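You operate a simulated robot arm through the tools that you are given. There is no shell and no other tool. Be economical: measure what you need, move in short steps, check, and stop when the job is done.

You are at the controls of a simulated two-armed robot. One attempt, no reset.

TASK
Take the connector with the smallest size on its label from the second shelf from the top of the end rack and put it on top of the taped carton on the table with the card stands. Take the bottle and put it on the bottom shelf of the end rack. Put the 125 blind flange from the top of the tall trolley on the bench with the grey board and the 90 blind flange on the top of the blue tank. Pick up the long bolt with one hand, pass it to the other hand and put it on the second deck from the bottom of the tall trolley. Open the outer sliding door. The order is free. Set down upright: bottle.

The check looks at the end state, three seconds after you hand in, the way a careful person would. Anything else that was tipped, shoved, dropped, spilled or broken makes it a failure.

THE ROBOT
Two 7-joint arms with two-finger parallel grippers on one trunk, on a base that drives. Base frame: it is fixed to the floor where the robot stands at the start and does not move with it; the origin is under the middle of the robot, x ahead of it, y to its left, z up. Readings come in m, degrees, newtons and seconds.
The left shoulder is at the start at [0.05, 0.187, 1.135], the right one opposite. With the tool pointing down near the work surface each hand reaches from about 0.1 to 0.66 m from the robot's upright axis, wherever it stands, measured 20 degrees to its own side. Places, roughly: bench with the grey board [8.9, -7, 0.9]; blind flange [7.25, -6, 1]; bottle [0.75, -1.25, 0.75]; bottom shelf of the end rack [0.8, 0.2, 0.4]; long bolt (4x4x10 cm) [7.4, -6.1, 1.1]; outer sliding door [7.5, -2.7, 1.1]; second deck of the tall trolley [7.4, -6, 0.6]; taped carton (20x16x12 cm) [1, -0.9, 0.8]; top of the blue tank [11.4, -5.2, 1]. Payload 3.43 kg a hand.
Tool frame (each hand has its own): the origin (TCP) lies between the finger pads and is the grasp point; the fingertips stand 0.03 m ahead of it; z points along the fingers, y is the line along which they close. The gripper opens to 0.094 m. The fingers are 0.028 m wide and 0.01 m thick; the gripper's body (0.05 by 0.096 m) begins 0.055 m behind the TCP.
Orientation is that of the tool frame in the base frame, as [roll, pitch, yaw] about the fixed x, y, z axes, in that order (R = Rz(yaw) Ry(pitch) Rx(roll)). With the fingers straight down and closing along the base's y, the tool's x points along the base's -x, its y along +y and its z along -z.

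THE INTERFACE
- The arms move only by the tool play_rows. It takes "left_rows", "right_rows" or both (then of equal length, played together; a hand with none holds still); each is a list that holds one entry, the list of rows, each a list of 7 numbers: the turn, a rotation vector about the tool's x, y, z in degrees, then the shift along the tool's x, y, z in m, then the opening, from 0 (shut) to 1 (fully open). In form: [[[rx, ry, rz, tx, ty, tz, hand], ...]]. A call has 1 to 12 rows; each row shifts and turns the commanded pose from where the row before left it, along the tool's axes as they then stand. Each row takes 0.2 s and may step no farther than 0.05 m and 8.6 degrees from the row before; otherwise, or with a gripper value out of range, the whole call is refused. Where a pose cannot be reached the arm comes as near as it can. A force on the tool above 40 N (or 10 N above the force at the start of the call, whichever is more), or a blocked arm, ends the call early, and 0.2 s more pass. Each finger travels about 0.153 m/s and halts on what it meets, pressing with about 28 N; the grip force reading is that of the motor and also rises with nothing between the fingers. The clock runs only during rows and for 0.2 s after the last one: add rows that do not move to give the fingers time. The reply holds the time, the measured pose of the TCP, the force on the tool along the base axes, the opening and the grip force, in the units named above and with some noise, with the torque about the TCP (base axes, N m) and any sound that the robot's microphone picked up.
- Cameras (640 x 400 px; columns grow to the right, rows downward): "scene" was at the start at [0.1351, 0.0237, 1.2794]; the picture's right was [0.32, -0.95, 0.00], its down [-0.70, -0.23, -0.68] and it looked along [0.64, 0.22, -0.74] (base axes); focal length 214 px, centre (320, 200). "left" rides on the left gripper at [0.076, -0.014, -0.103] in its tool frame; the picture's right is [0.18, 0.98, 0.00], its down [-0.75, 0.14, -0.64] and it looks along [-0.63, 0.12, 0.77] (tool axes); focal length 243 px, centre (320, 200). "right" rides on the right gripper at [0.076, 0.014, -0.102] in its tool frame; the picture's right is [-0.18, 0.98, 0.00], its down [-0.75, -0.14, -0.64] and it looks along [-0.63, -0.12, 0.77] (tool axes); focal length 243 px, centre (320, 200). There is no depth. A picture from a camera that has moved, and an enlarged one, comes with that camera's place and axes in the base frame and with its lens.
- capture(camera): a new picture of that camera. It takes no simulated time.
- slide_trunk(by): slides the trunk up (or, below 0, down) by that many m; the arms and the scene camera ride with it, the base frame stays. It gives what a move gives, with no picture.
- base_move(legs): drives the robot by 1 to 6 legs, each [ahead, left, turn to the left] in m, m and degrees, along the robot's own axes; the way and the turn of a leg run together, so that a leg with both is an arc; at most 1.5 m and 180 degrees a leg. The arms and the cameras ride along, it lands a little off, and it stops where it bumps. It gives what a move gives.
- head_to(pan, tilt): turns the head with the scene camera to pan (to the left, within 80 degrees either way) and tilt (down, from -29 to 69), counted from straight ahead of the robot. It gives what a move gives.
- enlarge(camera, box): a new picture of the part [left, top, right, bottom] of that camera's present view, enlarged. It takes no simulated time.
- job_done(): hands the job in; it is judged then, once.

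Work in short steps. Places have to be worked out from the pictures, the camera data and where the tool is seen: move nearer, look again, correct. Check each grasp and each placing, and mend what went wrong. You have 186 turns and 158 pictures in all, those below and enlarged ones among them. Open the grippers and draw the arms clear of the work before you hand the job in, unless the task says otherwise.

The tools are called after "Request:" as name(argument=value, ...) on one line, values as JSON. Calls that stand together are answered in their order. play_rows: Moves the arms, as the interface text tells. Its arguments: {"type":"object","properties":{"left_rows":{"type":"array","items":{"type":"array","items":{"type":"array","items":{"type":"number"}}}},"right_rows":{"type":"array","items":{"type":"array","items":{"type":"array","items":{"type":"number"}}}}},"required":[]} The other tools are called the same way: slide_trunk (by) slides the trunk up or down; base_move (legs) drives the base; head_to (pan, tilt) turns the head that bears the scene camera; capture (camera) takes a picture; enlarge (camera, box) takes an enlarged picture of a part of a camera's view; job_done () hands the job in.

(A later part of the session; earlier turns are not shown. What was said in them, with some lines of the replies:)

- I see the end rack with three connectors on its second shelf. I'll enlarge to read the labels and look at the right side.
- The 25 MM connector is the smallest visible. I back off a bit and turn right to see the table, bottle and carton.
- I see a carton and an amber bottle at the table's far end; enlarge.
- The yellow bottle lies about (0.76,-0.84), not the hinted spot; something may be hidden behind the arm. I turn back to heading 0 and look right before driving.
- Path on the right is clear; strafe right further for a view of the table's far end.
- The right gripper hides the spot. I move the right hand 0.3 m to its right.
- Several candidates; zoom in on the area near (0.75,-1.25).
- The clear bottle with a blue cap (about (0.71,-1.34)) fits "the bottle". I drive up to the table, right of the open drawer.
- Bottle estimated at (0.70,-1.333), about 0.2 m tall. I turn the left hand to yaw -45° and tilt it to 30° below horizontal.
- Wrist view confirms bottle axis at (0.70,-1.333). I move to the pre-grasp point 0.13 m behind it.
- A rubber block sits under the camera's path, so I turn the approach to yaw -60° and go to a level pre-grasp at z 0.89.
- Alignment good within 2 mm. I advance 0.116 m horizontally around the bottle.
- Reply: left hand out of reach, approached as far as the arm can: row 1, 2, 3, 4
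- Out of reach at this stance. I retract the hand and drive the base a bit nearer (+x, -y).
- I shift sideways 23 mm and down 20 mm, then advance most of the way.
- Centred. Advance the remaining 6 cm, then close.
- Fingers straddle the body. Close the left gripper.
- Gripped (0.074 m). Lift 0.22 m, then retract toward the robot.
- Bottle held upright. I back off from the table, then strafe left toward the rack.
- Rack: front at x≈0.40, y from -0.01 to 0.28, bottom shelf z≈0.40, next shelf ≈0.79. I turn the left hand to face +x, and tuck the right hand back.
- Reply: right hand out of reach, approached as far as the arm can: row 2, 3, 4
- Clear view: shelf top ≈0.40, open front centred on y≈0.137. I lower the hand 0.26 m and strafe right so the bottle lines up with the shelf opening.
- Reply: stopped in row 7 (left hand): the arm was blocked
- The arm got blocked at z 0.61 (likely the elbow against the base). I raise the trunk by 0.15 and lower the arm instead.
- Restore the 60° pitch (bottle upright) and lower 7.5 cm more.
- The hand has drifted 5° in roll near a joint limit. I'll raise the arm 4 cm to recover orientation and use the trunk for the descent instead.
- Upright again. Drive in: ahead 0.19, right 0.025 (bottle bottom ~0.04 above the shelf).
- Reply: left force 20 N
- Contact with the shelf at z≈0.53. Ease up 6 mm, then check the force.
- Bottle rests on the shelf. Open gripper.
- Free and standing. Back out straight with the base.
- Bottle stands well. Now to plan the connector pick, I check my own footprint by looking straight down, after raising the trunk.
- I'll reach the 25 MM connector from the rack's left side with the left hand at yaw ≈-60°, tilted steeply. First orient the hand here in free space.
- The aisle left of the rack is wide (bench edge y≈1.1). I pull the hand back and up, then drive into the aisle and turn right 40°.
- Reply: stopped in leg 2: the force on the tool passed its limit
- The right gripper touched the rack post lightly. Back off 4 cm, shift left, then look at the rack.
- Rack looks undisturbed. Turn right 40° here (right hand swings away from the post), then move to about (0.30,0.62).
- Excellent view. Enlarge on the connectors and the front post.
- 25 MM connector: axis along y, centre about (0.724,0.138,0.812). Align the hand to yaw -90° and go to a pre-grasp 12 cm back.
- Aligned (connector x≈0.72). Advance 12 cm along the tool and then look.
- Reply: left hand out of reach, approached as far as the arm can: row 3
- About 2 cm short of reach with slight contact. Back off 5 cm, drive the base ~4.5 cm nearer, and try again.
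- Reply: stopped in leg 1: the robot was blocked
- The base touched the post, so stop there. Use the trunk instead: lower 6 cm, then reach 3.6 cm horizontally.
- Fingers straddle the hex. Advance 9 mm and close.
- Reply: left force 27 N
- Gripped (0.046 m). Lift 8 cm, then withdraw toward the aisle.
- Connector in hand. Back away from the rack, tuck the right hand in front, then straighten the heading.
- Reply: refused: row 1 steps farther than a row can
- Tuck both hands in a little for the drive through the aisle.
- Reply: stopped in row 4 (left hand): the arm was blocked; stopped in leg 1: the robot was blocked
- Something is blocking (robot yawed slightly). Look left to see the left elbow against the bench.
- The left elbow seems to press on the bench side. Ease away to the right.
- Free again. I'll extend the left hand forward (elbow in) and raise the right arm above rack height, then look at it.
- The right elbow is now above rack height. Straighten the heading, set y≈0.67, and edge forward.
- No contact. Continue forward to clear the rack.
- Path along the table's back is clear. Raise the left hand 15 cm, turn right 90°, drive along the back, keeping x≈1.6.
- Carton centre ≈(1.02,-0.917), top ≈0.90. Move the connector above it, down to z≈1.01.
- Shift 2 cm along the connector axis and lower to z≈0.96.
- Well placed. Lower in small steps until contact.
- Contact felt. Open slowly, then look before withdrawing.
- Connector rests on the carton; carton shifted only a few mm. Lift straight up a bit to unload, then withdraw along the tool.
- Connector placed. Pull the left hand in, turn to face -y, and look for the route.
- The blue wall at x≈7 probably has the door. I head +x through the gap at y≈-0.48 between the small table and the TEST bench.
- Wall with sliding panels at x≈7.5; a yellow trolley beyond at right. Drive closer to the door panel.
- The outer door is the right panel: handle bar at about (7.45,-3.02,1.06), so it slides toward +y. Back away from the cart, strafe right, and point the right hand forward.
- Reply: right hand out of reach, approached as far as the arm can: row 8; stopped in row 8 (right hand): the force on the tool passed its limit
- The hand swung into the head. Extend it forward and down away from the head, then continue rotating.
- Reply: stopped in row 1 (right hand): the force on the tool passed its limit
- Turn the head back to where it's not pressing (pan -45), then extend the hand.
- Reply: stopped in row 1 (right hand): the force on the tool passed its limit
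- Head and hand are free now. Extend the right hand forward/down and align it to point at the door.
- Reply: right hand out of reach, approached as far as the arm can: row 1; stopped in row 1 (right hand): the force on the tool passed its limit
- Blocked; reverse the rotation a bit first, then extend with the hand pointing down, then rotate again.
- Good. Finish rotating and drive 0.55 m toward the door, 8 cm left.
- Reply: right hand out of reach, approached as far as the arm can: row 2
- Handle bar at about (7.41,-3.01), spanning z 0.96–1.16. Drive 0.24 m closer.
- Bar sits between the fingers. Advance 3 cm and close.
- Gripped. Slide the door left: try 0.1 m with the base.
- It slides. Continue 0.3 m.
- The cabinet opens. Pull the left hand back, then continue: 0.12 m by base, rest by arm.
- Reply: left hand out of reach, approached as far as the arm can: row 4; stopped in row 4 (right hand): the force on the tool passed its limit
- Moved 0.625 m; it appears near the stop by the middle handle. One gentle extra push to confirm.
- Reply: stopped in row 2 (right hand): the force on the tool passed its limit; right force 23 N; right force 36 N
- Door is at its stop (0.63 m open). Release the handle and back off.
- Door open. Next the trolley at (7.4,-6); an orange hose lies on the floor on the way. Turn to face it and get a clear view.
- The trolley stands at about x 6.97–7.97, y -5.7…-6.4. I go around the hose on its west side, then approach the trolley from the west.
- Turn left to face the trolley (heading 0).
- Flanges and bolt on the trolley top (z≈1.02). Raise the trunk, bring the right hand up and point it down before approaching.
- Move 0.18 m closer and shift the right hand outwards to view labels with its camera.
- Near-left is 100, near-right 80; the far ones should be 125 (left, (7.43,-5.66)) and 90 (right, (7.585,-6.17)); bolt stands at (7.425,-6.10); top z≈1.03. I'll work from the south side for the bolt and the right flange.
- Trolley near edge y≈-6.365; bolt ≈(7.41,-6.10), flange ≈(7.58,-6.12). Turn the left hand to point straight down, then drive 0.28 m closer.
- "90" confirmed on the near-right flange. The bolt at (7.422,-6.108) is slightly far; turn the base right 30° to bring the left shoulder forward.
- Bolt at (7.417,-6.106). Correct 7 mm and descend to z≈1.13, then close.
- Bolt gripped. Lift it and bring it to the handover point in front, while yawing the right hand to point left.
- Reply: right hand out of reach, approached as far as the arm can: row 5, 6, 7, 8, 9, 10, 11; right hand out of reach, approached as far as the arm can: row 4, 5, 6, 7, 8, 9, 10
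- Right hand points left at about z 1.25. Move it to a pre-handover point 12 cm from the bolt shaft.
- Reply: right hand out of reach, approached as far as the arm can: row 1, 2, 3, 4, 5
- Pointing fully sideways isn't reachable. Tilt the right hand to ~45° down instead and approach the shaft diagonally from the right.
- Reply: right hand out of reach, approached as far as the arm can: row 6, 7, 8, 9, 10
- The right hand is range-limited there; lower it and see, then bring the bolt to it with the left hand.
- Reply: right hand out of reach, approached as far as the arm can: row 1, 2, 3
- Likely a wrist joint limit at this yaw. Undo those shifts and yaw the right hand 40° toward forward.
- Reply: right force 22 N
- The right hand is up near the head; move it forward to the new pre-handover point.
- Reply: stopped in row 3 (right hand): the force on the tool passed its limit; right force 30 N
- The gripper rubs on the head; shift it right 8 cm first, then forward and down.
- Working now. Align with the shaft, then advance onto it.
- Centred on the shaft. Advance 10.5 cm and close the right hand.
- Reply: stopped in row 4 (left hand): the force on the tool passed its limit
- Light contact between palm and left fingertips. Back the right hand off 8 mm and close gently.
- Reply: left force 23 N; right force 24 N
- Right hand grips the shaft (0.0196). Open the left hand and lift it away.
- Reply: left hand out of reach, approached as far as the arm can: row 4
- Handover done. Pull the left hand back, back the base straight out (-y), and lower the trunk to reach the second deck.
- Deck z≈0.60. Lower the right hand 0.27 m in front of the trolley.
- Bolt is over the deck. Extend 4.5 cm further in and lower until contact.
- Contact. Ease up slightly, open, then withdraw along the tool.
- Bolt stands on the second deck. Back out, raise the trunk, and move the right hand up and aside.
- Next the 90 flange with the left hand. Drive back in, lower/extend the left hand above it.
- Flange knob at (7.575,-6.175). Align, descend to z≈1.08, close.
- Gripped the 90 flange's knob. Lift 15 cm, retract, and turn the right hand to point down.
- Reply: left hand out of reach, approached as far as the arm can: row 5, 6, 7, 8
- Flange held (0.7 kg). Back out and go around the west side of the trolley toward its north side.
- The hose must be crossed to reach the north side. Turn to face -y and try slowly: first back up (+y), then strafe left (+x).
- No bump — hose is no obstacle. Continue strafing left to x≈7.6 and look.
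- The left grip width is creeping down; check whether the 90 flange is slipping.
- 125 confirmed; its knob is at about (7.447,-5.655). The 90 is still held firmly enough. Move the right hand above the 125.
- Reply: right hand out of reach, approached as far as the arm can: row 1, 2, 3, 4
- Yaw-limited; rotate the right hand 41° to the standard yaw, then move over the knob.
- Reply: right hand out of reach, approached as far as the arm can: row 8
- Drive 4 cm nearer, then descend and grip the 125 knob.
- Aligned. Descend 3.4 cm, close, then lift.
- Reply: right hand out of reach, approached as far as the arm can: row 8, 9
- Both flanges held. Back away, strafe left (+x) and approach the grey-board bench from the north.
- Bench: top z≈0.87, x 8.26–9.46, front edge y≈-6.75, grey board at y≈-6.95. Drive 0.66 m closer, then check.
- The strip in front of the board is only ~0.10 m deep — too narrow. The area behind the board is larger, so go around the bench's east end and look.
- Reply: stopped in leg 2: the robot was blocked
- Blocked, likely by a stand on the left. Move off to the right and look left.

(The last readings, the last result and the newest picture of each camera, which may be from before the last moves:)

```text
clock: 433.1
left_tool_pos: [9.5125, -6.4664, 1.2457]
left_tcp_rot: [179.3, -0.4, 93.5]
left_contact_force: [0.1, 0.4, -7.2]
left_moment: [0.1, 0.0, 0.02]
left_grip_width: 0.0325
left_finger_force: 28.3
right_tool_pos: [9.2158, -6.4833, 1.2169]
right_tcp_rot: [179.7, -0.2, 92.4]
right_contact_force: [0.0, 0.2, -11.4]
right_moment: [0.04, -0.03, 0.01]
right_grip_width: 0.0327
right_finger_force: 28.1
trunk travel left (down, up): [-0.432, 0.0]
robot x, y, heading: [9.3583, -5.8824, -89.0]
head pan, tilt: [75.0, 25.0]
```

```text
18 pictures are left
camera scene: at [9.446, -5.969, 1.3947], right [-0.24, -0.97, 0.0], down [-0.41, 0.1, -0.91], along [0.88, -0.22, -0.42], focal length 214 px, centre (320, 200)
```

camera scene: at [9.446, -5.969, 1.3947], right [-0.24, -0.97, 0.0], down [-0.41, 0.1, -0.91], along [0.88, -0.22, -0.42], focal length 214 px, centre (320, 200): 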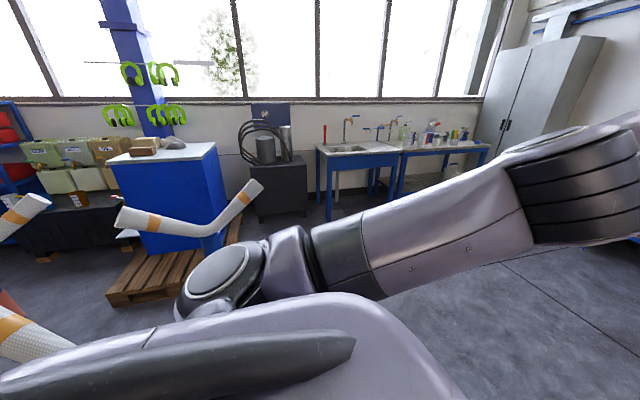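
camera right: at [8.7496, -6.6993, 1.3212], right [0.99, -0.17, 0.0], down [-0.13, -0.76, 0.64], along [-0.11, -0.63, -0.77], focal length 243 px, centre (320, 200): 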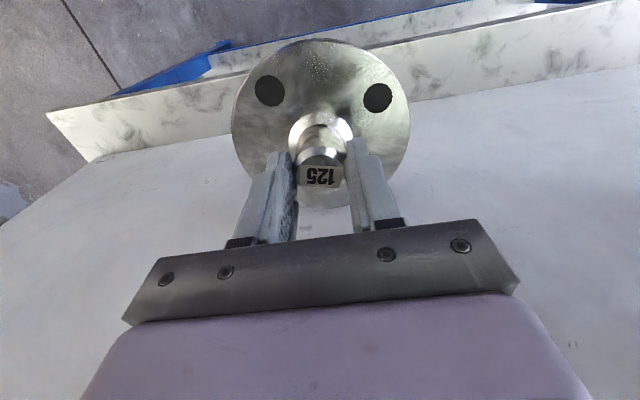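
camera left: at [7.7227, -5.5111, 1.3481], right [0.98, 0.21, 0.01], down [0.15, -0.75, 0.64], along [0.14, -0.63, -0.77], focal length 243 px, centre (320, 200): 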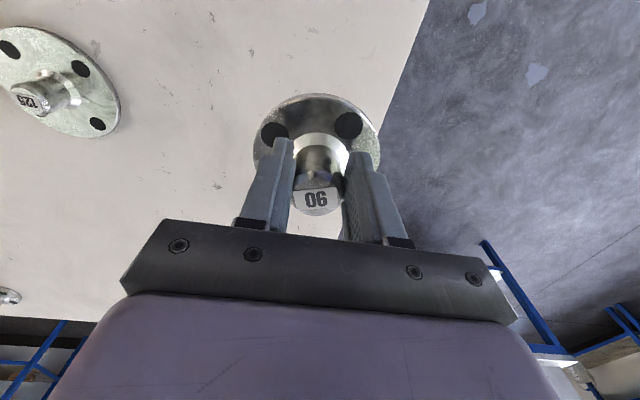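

Stands are still upright. Move down a little, then left past the bench end, then forward along its east side, and turn to face it.

Request:
base_move(legs=[[0.17, 0, 0], [0, 0.65, 0], [1.25, 0, 0]])

Request:
base_move(legs=[[0, 0, -90]])

Request:
head_to(pan=0, tilt=35)

Request:
capture(camera="scene")

```text
clock: 443.9
left_tool_pos: [10.2155, -7.9178, 1.2446]
left_tcp_rot: [179.3, -0.3, 94.0]
left_contact_force: [-0.8, -1.1, -7.1]
left_moment: [0.09, 0.03, 0.01]
left_grip_width: 0.0323
left_finger_force: 27.6
right_tool_pos: [9.9205, -7.9388, 1.2166]
right_tcp_rot: [179.7, -0.2, 93.2]
right_contact_force: [-0.4, -0.5, -10.8]
right_moment: [0.04, -0.02, -0.01]
right_grip_width: 0.0327
right_finger_force: 27.9
trunk travel left (down, up): [-0.432, 0.0]
robot x, y, heading: [10.0502, -7.3331, -88.2]
head pan, tilt: [75.0, 25.0]
```

```text
clock: 448.2
left_tool_pos: [9.4673, -7.4874, 1.2457]
left_tcp_rot: [179.3, -0.4, 2.6]
left_contact_force: [0.2, 0.5, -8.2]
left_moment: [0.02, -0.12, -0.05]
left_grip_width: 0.0326
left_finger_force: 27.9
right_tool_pos: [9.4546, -7.1922, 1.2162]
right_tcp_rot: [179.6, -0.2, 1.5]
right_contact_force: [0.0, 0.2, -10.9]
right_moment: [0.03, -0.06, 0.01]
right_grip_width: 0.0324
right_finger_force: 27.8
trunk travel left (down, up): [-0.432, 0.0]
robot x, y, heading: [10.0498, -7.3368, -179.7]
head pan, tilt: [75.0, 25.0]
```

```text
clock: 449.7
left_tool_pos: [9.468, -7.4881, 1.2439]
left_tcp_rot: [179.2, -0.4, 2.6]
left_contact_force: [-0.5, 0.6, -7.9]
left_moment: [0.03, -0.09, -0.03]
left_grip_width: 0.0328
left_finger_force: 28.0
right_tool_pos: [9.4542, -7.191, 1.216]
right_tcp_rot: [179.7, -0.2, 1.6]
right_contact_force: [0.5, -0.5, -10.8]
right_moment: [-0.01, 0.0, 0.0]
right_grip_width: 0.0328
right_finger_force: 28.0
trunk travel left (down, up): [-0.432, 0.0]
robot x, y, heading: [10.0488, -7.3378, -179.7]
head pan, tilt: [0.0, 35.0]
```

```text
17 pictures are left
camera scene: at [9.9044, -7.3406, 1.3788], right [-0.01, 1.0, 0.0], down [0.57, 0.0, -0.82], along [-0.82, 0.0, -0.57], focal length 214 px, centre (320, 200)
```

scene: 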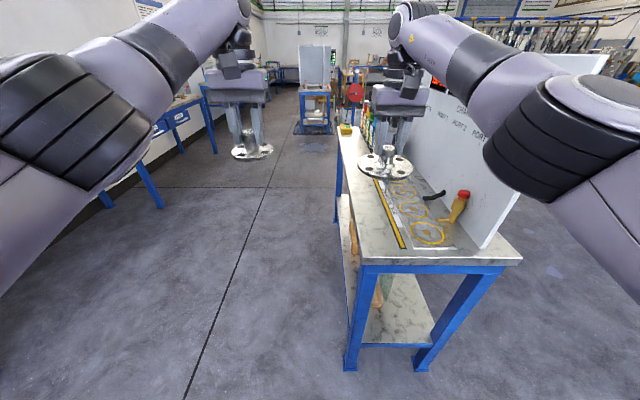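

Request:
enlarge(camera="scene", box=[320, 110, 530, 280])

```text
2.35 times, centred on (425, 195) of scene
camera zoom: at [9.9044, -7.3406, 1.3788], right [-0.01, 1.0, 0.0], down [0.57, 0.0, -0.82], along [-0.82, 0.0, -0.57], focal length 505 px, centre (73, 212)
```

zoom: 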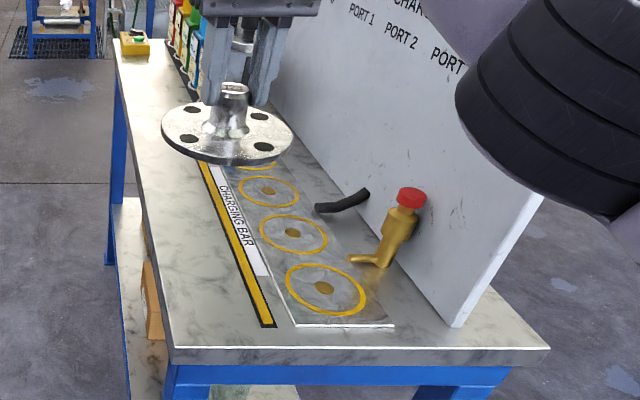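

Free marble strip along the south edge (y≈-7.225 to -7.10). Position the 125 over (9.36,-7.157) and lower.

Request:
base_move(legs=[[0.09, -0.034, 0]])

Request:
play_rows(right_rows=[[[0, 0, 0, 0, 0, 0.048, 0], [0, 0, 0, 0, 0, 0.048, 0], [0, 0, 0, 0, 0, 0.048, 0], [0, 0, 0, 0, 0, 0.048, 0], [0, 0, 0, 0, 0, 0, 0]]])

Request:
capture(camera="scene")

```text
clock: 450.8
left_tool_pos: [9.3767, -7.4528, 1.2437]
left_tcp_rot: [179.3, -0.4, 2.6]
left_contact_force: [-0.9, 0.3, -6.5]
left_moment: [0.02, -0.08, -0.02]
left_grip_width: 0.0328
left_finger_force: 28.0
right_tool_pos: [9.3633, -7.1568, 1.2153]
right_tcp_rot: [179.6, -0.3, 1.5]
right_contact_force: [-0.1, 0.2, -10.7]
right_moment: [-0.01, -0.01, 0.0]
right_grip_width: 0.0326
right_finger_force: 28.4
trunk travel left (down, up): [-0.432, 0.0]
robot x, y, heading: [9.9629, -7.303, -179.9]
head pan, tilt: [0.0, 35.0]
```

```text
clock: 452.0
left_tool_pos: [9.3764, -7.4542, 1.245]
left_tcp_rot: [179.2, -0.4, 2.5]
left_contact_force: [0.3, 0.0, -8.0]
left_moment: [-0.01, -0.1, -0.04]
left_grip_width: 0.0327
left_finger_force: 28.0
right_tool_pos: [9.3672, -7.1576, 1.0244]
right_tcp_rot: [179.7, -0.3, 1.6]
right_contact_force: [0.3, -0.7, -9.9]
right_moment: [0.01, -0.02, -0.02]
right_grip_width: 0.0326
right_finger_force: 28.1
trunk travel left (down, up): [-0.432, 0.0]
robot x, y, heading: [9.9603, -7.3013, -179.7]
head pan, tilt: [0.0, 35.0]
```

```text
15 pictures are left
camera scene: at [9.8141, -7.3065, 1.3789], right [0.0, 1.0, 0.0], down [0.57, 0.0, -0.82], along [-0.82, 0.0, -0.57], focal length 214 px, centre (320, 200)
```

scene: 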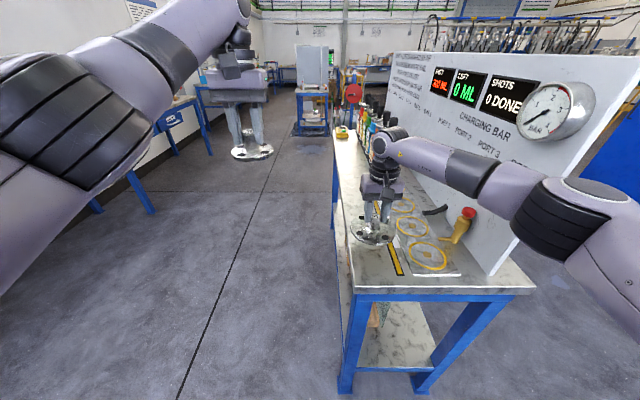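

Over the free strip. Lower in decreasing steps until contact.

Request:
play_rows(right_rows=[[[0, 0, 0, 0, 0, 0.035, 0], [0, 0, 0, 0, 0, 0.02, 0], [0, 0, 0, 0, 0, 0.008, 0], [0, 0, 0, 0, 0, 0, 0]]])

Request:
play_rows(right_rows=[[[0, 0, 0, 0, 0, 0.006, 0], [0, 0, 0, 0, 0, 0.006, 0], [0, 0, 0, 0, 0, 0, 0]]])

```text
clock: 453.0
left_tool_pos: [9.3786, -7.453, 1.2462]
left_tcp_rot: [179.3, -0.3, 2.5]
left_contact_force: [-0.4, 0.4, -7.4]
left_moment: [-0.01, -0.1, 0.02]
left_grip_width: 0.0324
left_finger_force: 28.2
right_tool_pos: [9.3655, -7.1588, 0.9657]
right_tcp_rot: [179.5, 0.2, 1.5]
right_contact_force: [0.1, -0.8, 14.6]
right_moment: [0.45, -0.43, -0.03]
right_grip_width: 0.033
right_finger_force: 27.6
trunk travel left (down, up): [-0.432, 0.0]
robot x, y, heading: [9.9603, -7.305, -179.8]
head pan, tilt: [0.0, 35.0]
```

```text
clock: 453.8
left_tool_pos: [9.3807, -7.4542, 1.2474]
left_tcp_rot: [179.3, -0.3, 2.5]
left_contact_force: [-0.5, 0.1, -6.9]
left_moment: [0.0, -0.1, -0.01]
left_grip_width: 0.0329
left_finger_force: 28.1
right_tool_pos: [9.3665, -7.1601, 0.9557]
right_tcp_rot: [179.6, 0.3, 1.5]
right_contact_force: [-1.9, -0.4, 30.6]
right_moment: [0.18, -0.49, 0.05]
right_grip_width: 0.0336
right_finger_force: 27.9
trunk travel left (down, up): [-0.432, 0.0]
robot x, y, heading: [9.9596, -7.3046, -179.7]
head pan, tilt: [0.0, 35.0]
```

Contact. Release and lift the right hand, then check.

Request:
play_rows(right_rows=[[[0, 0, 0, 0, 0, -0.004, 0], [0, 0, 0, 0, 0, 0, 0.5], [0, 0, 0, 0, 0, 0, 0.9], [0, 0, 0, 0, 0, 0, 0.9], [0, 0, 0, 0, 0, -0.045, 0.9], [0, 0, 0, 0, 0, -0.045, 0.9], [0, 0, 0, 0, 0, -0.045, 0.9], [0, 0, 0, 0, 0, -0.045, 0.9], [0, 0, 0, 0, 0, -0.045, 0.9], [0, 0, 0, 0, 0, 0, 0.9]]])

Request:
capture(camera="right")

```text
clock: 456.0
left_tool_pos: [9.3774, -7.4523, 1.2448]
left_tcp_rot: [179.3, -0.5, 2.5]
left_contact_force: [0.1, 0.2, -8.2]
left_moment: [0.04, -0.09, -0.01]
left_grip_width: 0.0326
left_finger_force: 27.9
right_tool_pos: [9.3618, -7.1577, 1.1782]
right_tcp_rot: [179.5, -0.2, 1.5]
right_contact_force: [-0.9, 0.8, -0.5]
right_moment: [-0.01, 0.02, 0.0]
right_grip_width: 0.0848
right_finger_force: 0.0
trunk travel left (down, up): [-0.432, 0.0]
robot x, y, heading: [9.9636, -7.3018, -179.8]
head pan, tilt: [0.0, 35.0]
```

```text
14 pictures are left
camera right: at [9.4385, -7.1676, 1.2826], right [-0.16, -0.99, 0.01], down [-0.76, 0.12, 0.64], along [-0.63, 0.1, -0.77], focal length 243 px, centre (320, 200)
```

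right: 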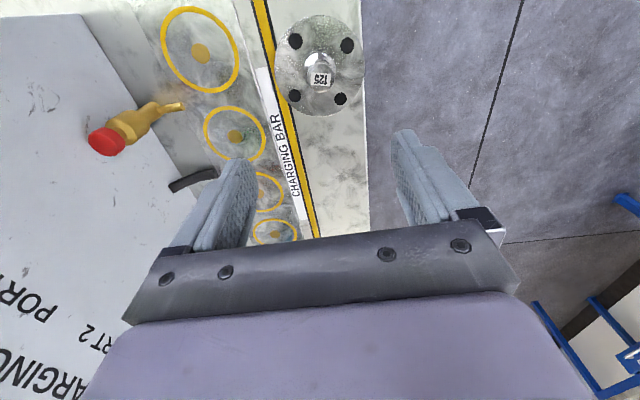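

The 125 sits well on the bench. Now head for the blue tank with the 90: back off, turn to +y, move east, and look.

Request:
base_move(legs=[[-0.5, 0, 0], [0, 0, -90], [0, -0.8, 0], [0.5, 0, 0]])

Request:
head_to(pan=0, tilt=28)

Request:
capture(camera="scene")

```text
clock: 469.2
left_tool_pos: [11.0811, -6.1805, 1.2458]
left_tcp_rot: [179.4, -0.4, -84.9]
left_contact_force: [-0.7, -0.6, -8.1]
left_moment: [-0.16, -0.02, 0.02]
left_grip_width: 0.0325
left_finger_force: 27.8
right_tool_pos: [11.3749, -6.1525, 1.1775]
right_tcp_rot: [179.7, -0.2, -86.0]
right_contact_force: [-0.3, -0.2, -0.6]
right_moment: [-0.03, -0.01, -0.02]
right_grip_width: 0.0845
right_finger_force: 0.1
trunk travel left (down, up): [-0.432, 0.0]
robot x, y, heading: [11.2571, -6.7587, 92.6]
head pan, tilt: [0.0, 35.0]
```

```text
clock: 469.9
left_tool_pos: [11.082, -6.1808, 1.2451]
left_tcp_rot: [179.2, -0.3, -84.9]
left_contact_force: [-1.6, 0.3, -7.1]
left_moment: [-0.12, -0.02, 0.0]
left_grip_width: 0.0326
left_finger_force: 28.1
right_tool_pos: [11.3754, -6.1532, 1.1788]
right_tcp_rot: [179.7, -0.1, -86.0]
right_contact_force: [-0.1, 0.4, -0.2]
right_moment: [0.02, 0.03, 0.02]
right_grip_width: 0.0845
right_finger_force: 0.0
trunk travel left (down, up): [-0.432, 0.0]
robot x, y, heading: [11.254, -6.7591, 92.7]
head pan, tilt: [0.0, 28.0]
```

```text
13 pictures are left
camera scene: at [11.25, -6.6079, 1.3899], right [1.0, 0.05, 0.0], down [0.02, -0.47, -0.88], along [-0.04, 0.88, -0.47], focal length 214 px, centre (320, 200)
```

scene: 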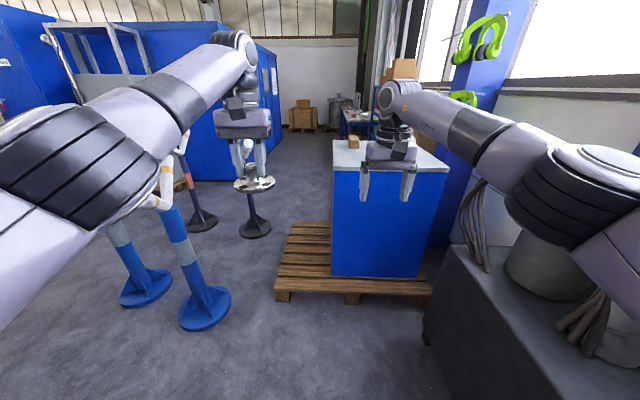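

Tank top: x 11.27–11.93, south edge y≈-5.42, z≈0.95. Drive in, then turn slightly right to bring the flange over it.

Request:
base_move(legs=[[0.4, -0.09, 0], [0.42, 0, 0], [0, 0, -14]])

Request:
capture(camera="scene")

```text
clock: 475.5
left_tool_pos: [11.2756, -5.3315, 1.2439]
left_tcp_rot: [179.3, -0.4, -98.8]
left_contact_force: [0.0, -0.7, -7.4]
left_moment: [-0.11, 0.06, 0.02]
left_grip_width: 0.0324
left_finger_force: 27.7
right_tool_pos: [11.5673, -5.375, 1.1792]
right_tcp_rot: [179.6, -0.2, -99.7]
right_contact_force: [-1.4, -0.3, -0.1]
right_moment: [-0.01, 0.02, -0.01]
right_grip_width: 0.0847
right_finger_force: 0.1
trunk travel left (down, up): [-0.432, 0.0]
robot x, y, heading: [11.3068, -5.9301, 78.9]
head pan, tilt: [0.0, 28.0]
```

```text
12 pictures are left
camera scene: at [11.3377, -5.7864, 1.3899], right [0.98, -0.19, 0.0], down [-0.09, -0.46, -0.88], along [0.17, 0.87, -0.47], focal length 214 px, centre (320, 200)
```

scene: 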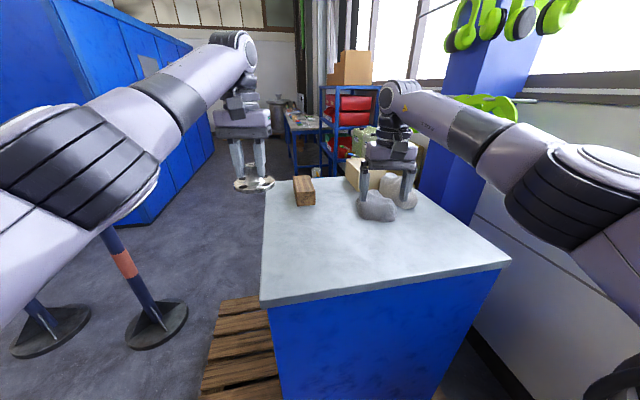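

Shift the left hand 14 cm right over the tank (right hand moves aside equally).

Request:
play_rows(left_rows=[[[0, 0, 0, -0.0051, -0.0355, 0, 0], [0, 0, 0, -0.0051, -0.0355, 0, 0], [0, 0, 0, -0.0051, -0.0355, 0, 0], [0, 0, 0, -0.0051, -0.0355, 0, 0], [0, 0, 0, 0, 0, 0.045, 0], [0, 0, 0, 0, 0, 0.045, 0], [0, 0, 0, 0, 0, 0.045, 0], [0, 0, 0, 0, 0, 0.045, 0], [0, 0, 0, 0, 0, 0, 0]]], right_rows=[[[0, 0, 0, 0.02, -0.03, -0.01, 0.9], [0, 0, 0, 0.02, -0.03, -0.01, 0.9], [0, 0, 0, 0.02, -0.03, -0.01, 0.9], [0, 0, 0, 0.02, -0.03, -0.01, 0.9], [0, 0, 0, 0, 0, 0, 0.9], [0, 0, 0, 0, 0, 0, 0.9], [0, 0, 0, 0, 0, 0, 0.9], [0, 0, 0, 0, 0, 0, 0.9], [0, 0, 0, 0, 0, 0, 0.9]]])

Request:
capture(camera="scene")

```text
clock: 477.5
left_tool_pos: [11.3834, -5.3421, 1.0567]
left_tcp_rot: [179.3, -0.1, -98.7]
left_contact_force: [-1.3, 2.1, 6.9]
left_moment: [-0.18, -0.36, 0.04]
left_grip_width: 0.0328
left_finger_force: 28.3
left hand out of reach, approached as far as the arm can: row 1, 2, 3, 4, 5, 6, 7
right_tool_pos: [11.6742, -5.4728, 1.2202]
right_tcp_rot: [179.7, -0.1, -99.6]
right_contact_force: [0.6, -0.1, -0.5]
right_moment: [-0.02, 0.01, -0.04]
right_grip_width: 0.0848
right_finger_force: 0.1
trunk travel left (down, up): [-0.432, 0.0]
robot x, y, heading: [11.3084, -5.9312, 78.8]
head pan, tilt: [0.0, 28.0]
```

```text
11 pictures are left
camera scene: at [11.3369, -5.7873, 1.3904], right [0.98, -0.19, 0.0], down [-0.09, -0.46, -0.88], along [0.17, 0.87, -0.47], focal length 214 px, centre (320, 200)
```

scene: 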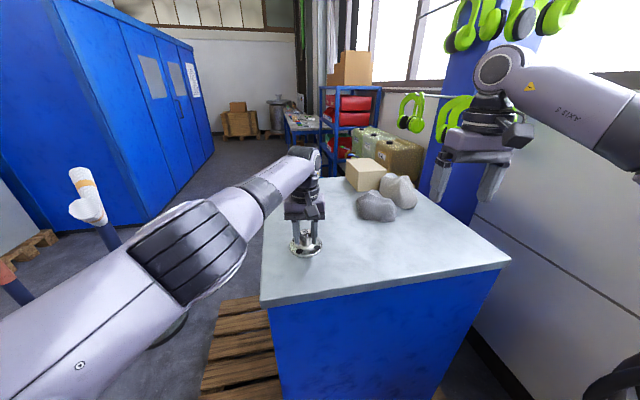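

The flange already touches the tank top, well inside the edges. Release and lift.

Request:
play_rows(left_rows=[[[0, 0, 0, 0, 0, 0, 0.2], [0, 0, 0, 0, 0, 0, 0.5], [0, 0, 0, 0, 0, 0, 0.9], [0, 0, 0, 0, 0, 0, 0.9], [0, 0, 0, 0, 0, -0.04, 0.9], [0, 0, 0, 0, 0, -0.045, 0.9], [0, 0, 0, 0, 0, -0.045, 0.9], [0, 0, 0, 0, 0, 0, 0.9]]])

Request:
capture(camera="left")

Request:
capture(camera="scene")

```text
clock: 479.3
left_tool_pos: [11.3749, -5.3614, 1.1777]
left_tcp_rot: [179.2, -0.2, -98.6]
left_contact_force: [-0.3, 1.3, 0.0]
left_moment: [-0.03, 0.01, -0.01]
left_grip_width: 0.0847
left_finger_force: 0.0
left hand out of reach, approached as far as the arm can: row 6, 7
right_tool_pos: [11.6744, -5.4727, 1.2169]
right_tcp_rot: [179.6, -0.1, -99.7]
right_contact_force: [0.0, -0.6, 0.3]
right_moment: [0.02, 0.03, -0.01]
right_grip_width: 0.0847
right_finger_force: 0.0
trunk travel left (down, up): [-0.432, 0.0]
robot x, y, heading: [11.308, -5.9349, 78.9]
head pan, tilt: [0.0, 28.0]
```

```text
10 pictures are left
camera left: at [11.3781, -5.4377, 1.2802], right [-1.0, -0.03, 0.01], down [-0.02, 0.77, 0.64], along [-0.03, 0.64, -0.77], focal length 243 px, centre (320, 200)
```

left: 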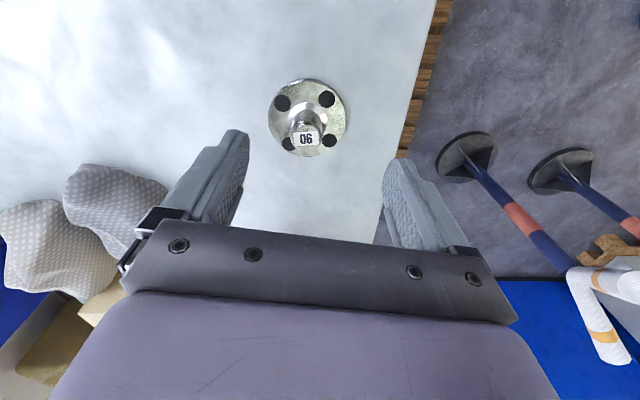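

```text
9 pictures are left
camera scene: at [11.3376, -5.7871, 1.39], right [0.98, -0.19, 0.0], down [-0.09, -0.46, -0.88], along [0.17, 0.87, -0.47], focal length 214 px, centre (320, 200)
```

scene: 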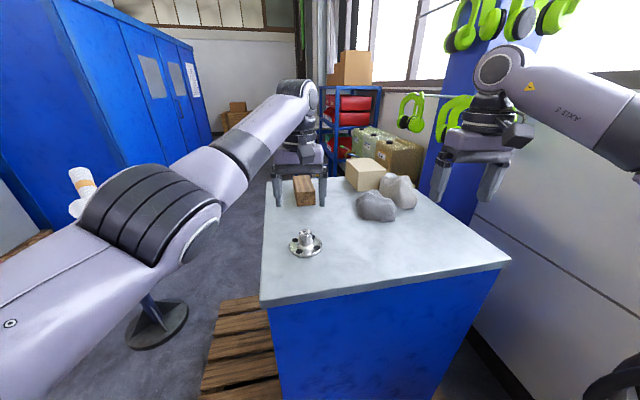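

The 90 stands on the tank. Back the robot away to clear the arms and take a last look.

Request:
base_move(legs=[[-0.6, 0, 0]])

Request:
head_to(pan=25, tilt=22)

Request:
capture(camera="scene")

```text
clock: 482.7
left_tool_pos: [11.2636, -5.9473, 1.178]
left_tcp_rot: [179.3, -0.4, -99.2]
left_contact_force: [-0.2, -0.2, 0.7]
left_moment: [0.01, 0.0, 0.02]
left_grip_width: 0.0846
left_finger_force: 0.0
right_tool_pos: [11.5612, -6.0624, 1.2183]
right_tcp_rot: [179.7, 0.0, -100.4]
right_contact_force: [-1.0, 0.3, 0.5]
right_moment: [0.01, 0.0, -0.04]
right_grip_width: 0.0849
right_finger_force: 0.1
trunk travel left (down, up): [-0.432, 0.0]
robot x, y, heading: [11.1874, -6.5172, 78.2]
head pan, tilt: [0.0, 28.0]
```

```text
clock: 483.6
left_tool_pos: [11.264, -5.9479, 1.1775]
left_tcp_rot: [179.3, -0.3, -99.3]
left_contact_force: [-0.2, -0.3, 1.1]
left_moment: [-0.01, -0.02, 0.02]
left_grip_width: 0.0845
left_finger_force: 0.1
right_tool_pos: [11.5613, -6.0633, 1.2181]
right_tcp_rot: [179.7, -0.2, -100.4]
right_contact_force: [-0.9, 0.5, 0.4]
right_moment: [0.02, -0.01, 0.02]
right_grip_width: 0.0845
right_finger_force: 0.0
trunk travel left (down, up): [-0.432, 0.0]
robot x, y, heading: [11.1887, -6.519, 78.3]
head pan, tilt: [25.0, 22.0]
```

```text
8 pictures are left
camera scene: at [11.1813, -6.3716, 1.3997], right [0.97, 0.23, 0.0], down [0.09, -0.36, -0.93], along [-0.21, 0.9, -0.37], focal length 214 px, centre (320, 200)
```

scene: 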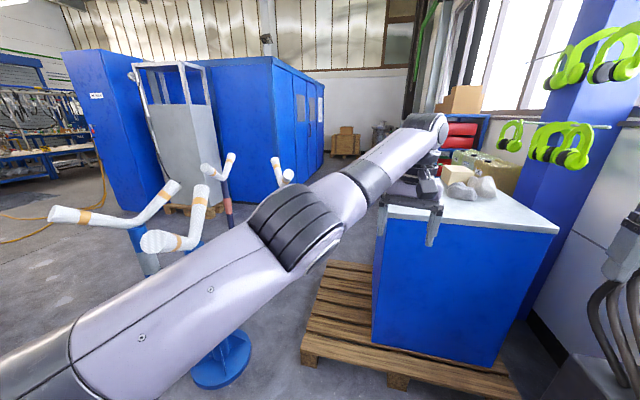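

All the stands are upright, both grippers are open and the arms are clear of the work, so I'm handing the job in.

Request:
job_done()

```text
The job is handed in.
```

All five jobs are done and handed in:
- **Connector:** the 25 MM one is on the taped carton. The carton slid about 1 cm as I set it down.
- **Bottle:** it stands upright on the bottom shelf of the end rack.
- **Flanges:** the 125 is on the grey-board bench and the 90 is on the blue tank.
- **Long bolt:** it went from the left hand to the right and stands on the trolley's second deck.
- **Outer sliding door:** it is open to its stop, about 0.63 m.

On the way I lightly bumped a rack post, and was blocked once beside the V-headed stands. All of them looked undisturbed in later pictures.
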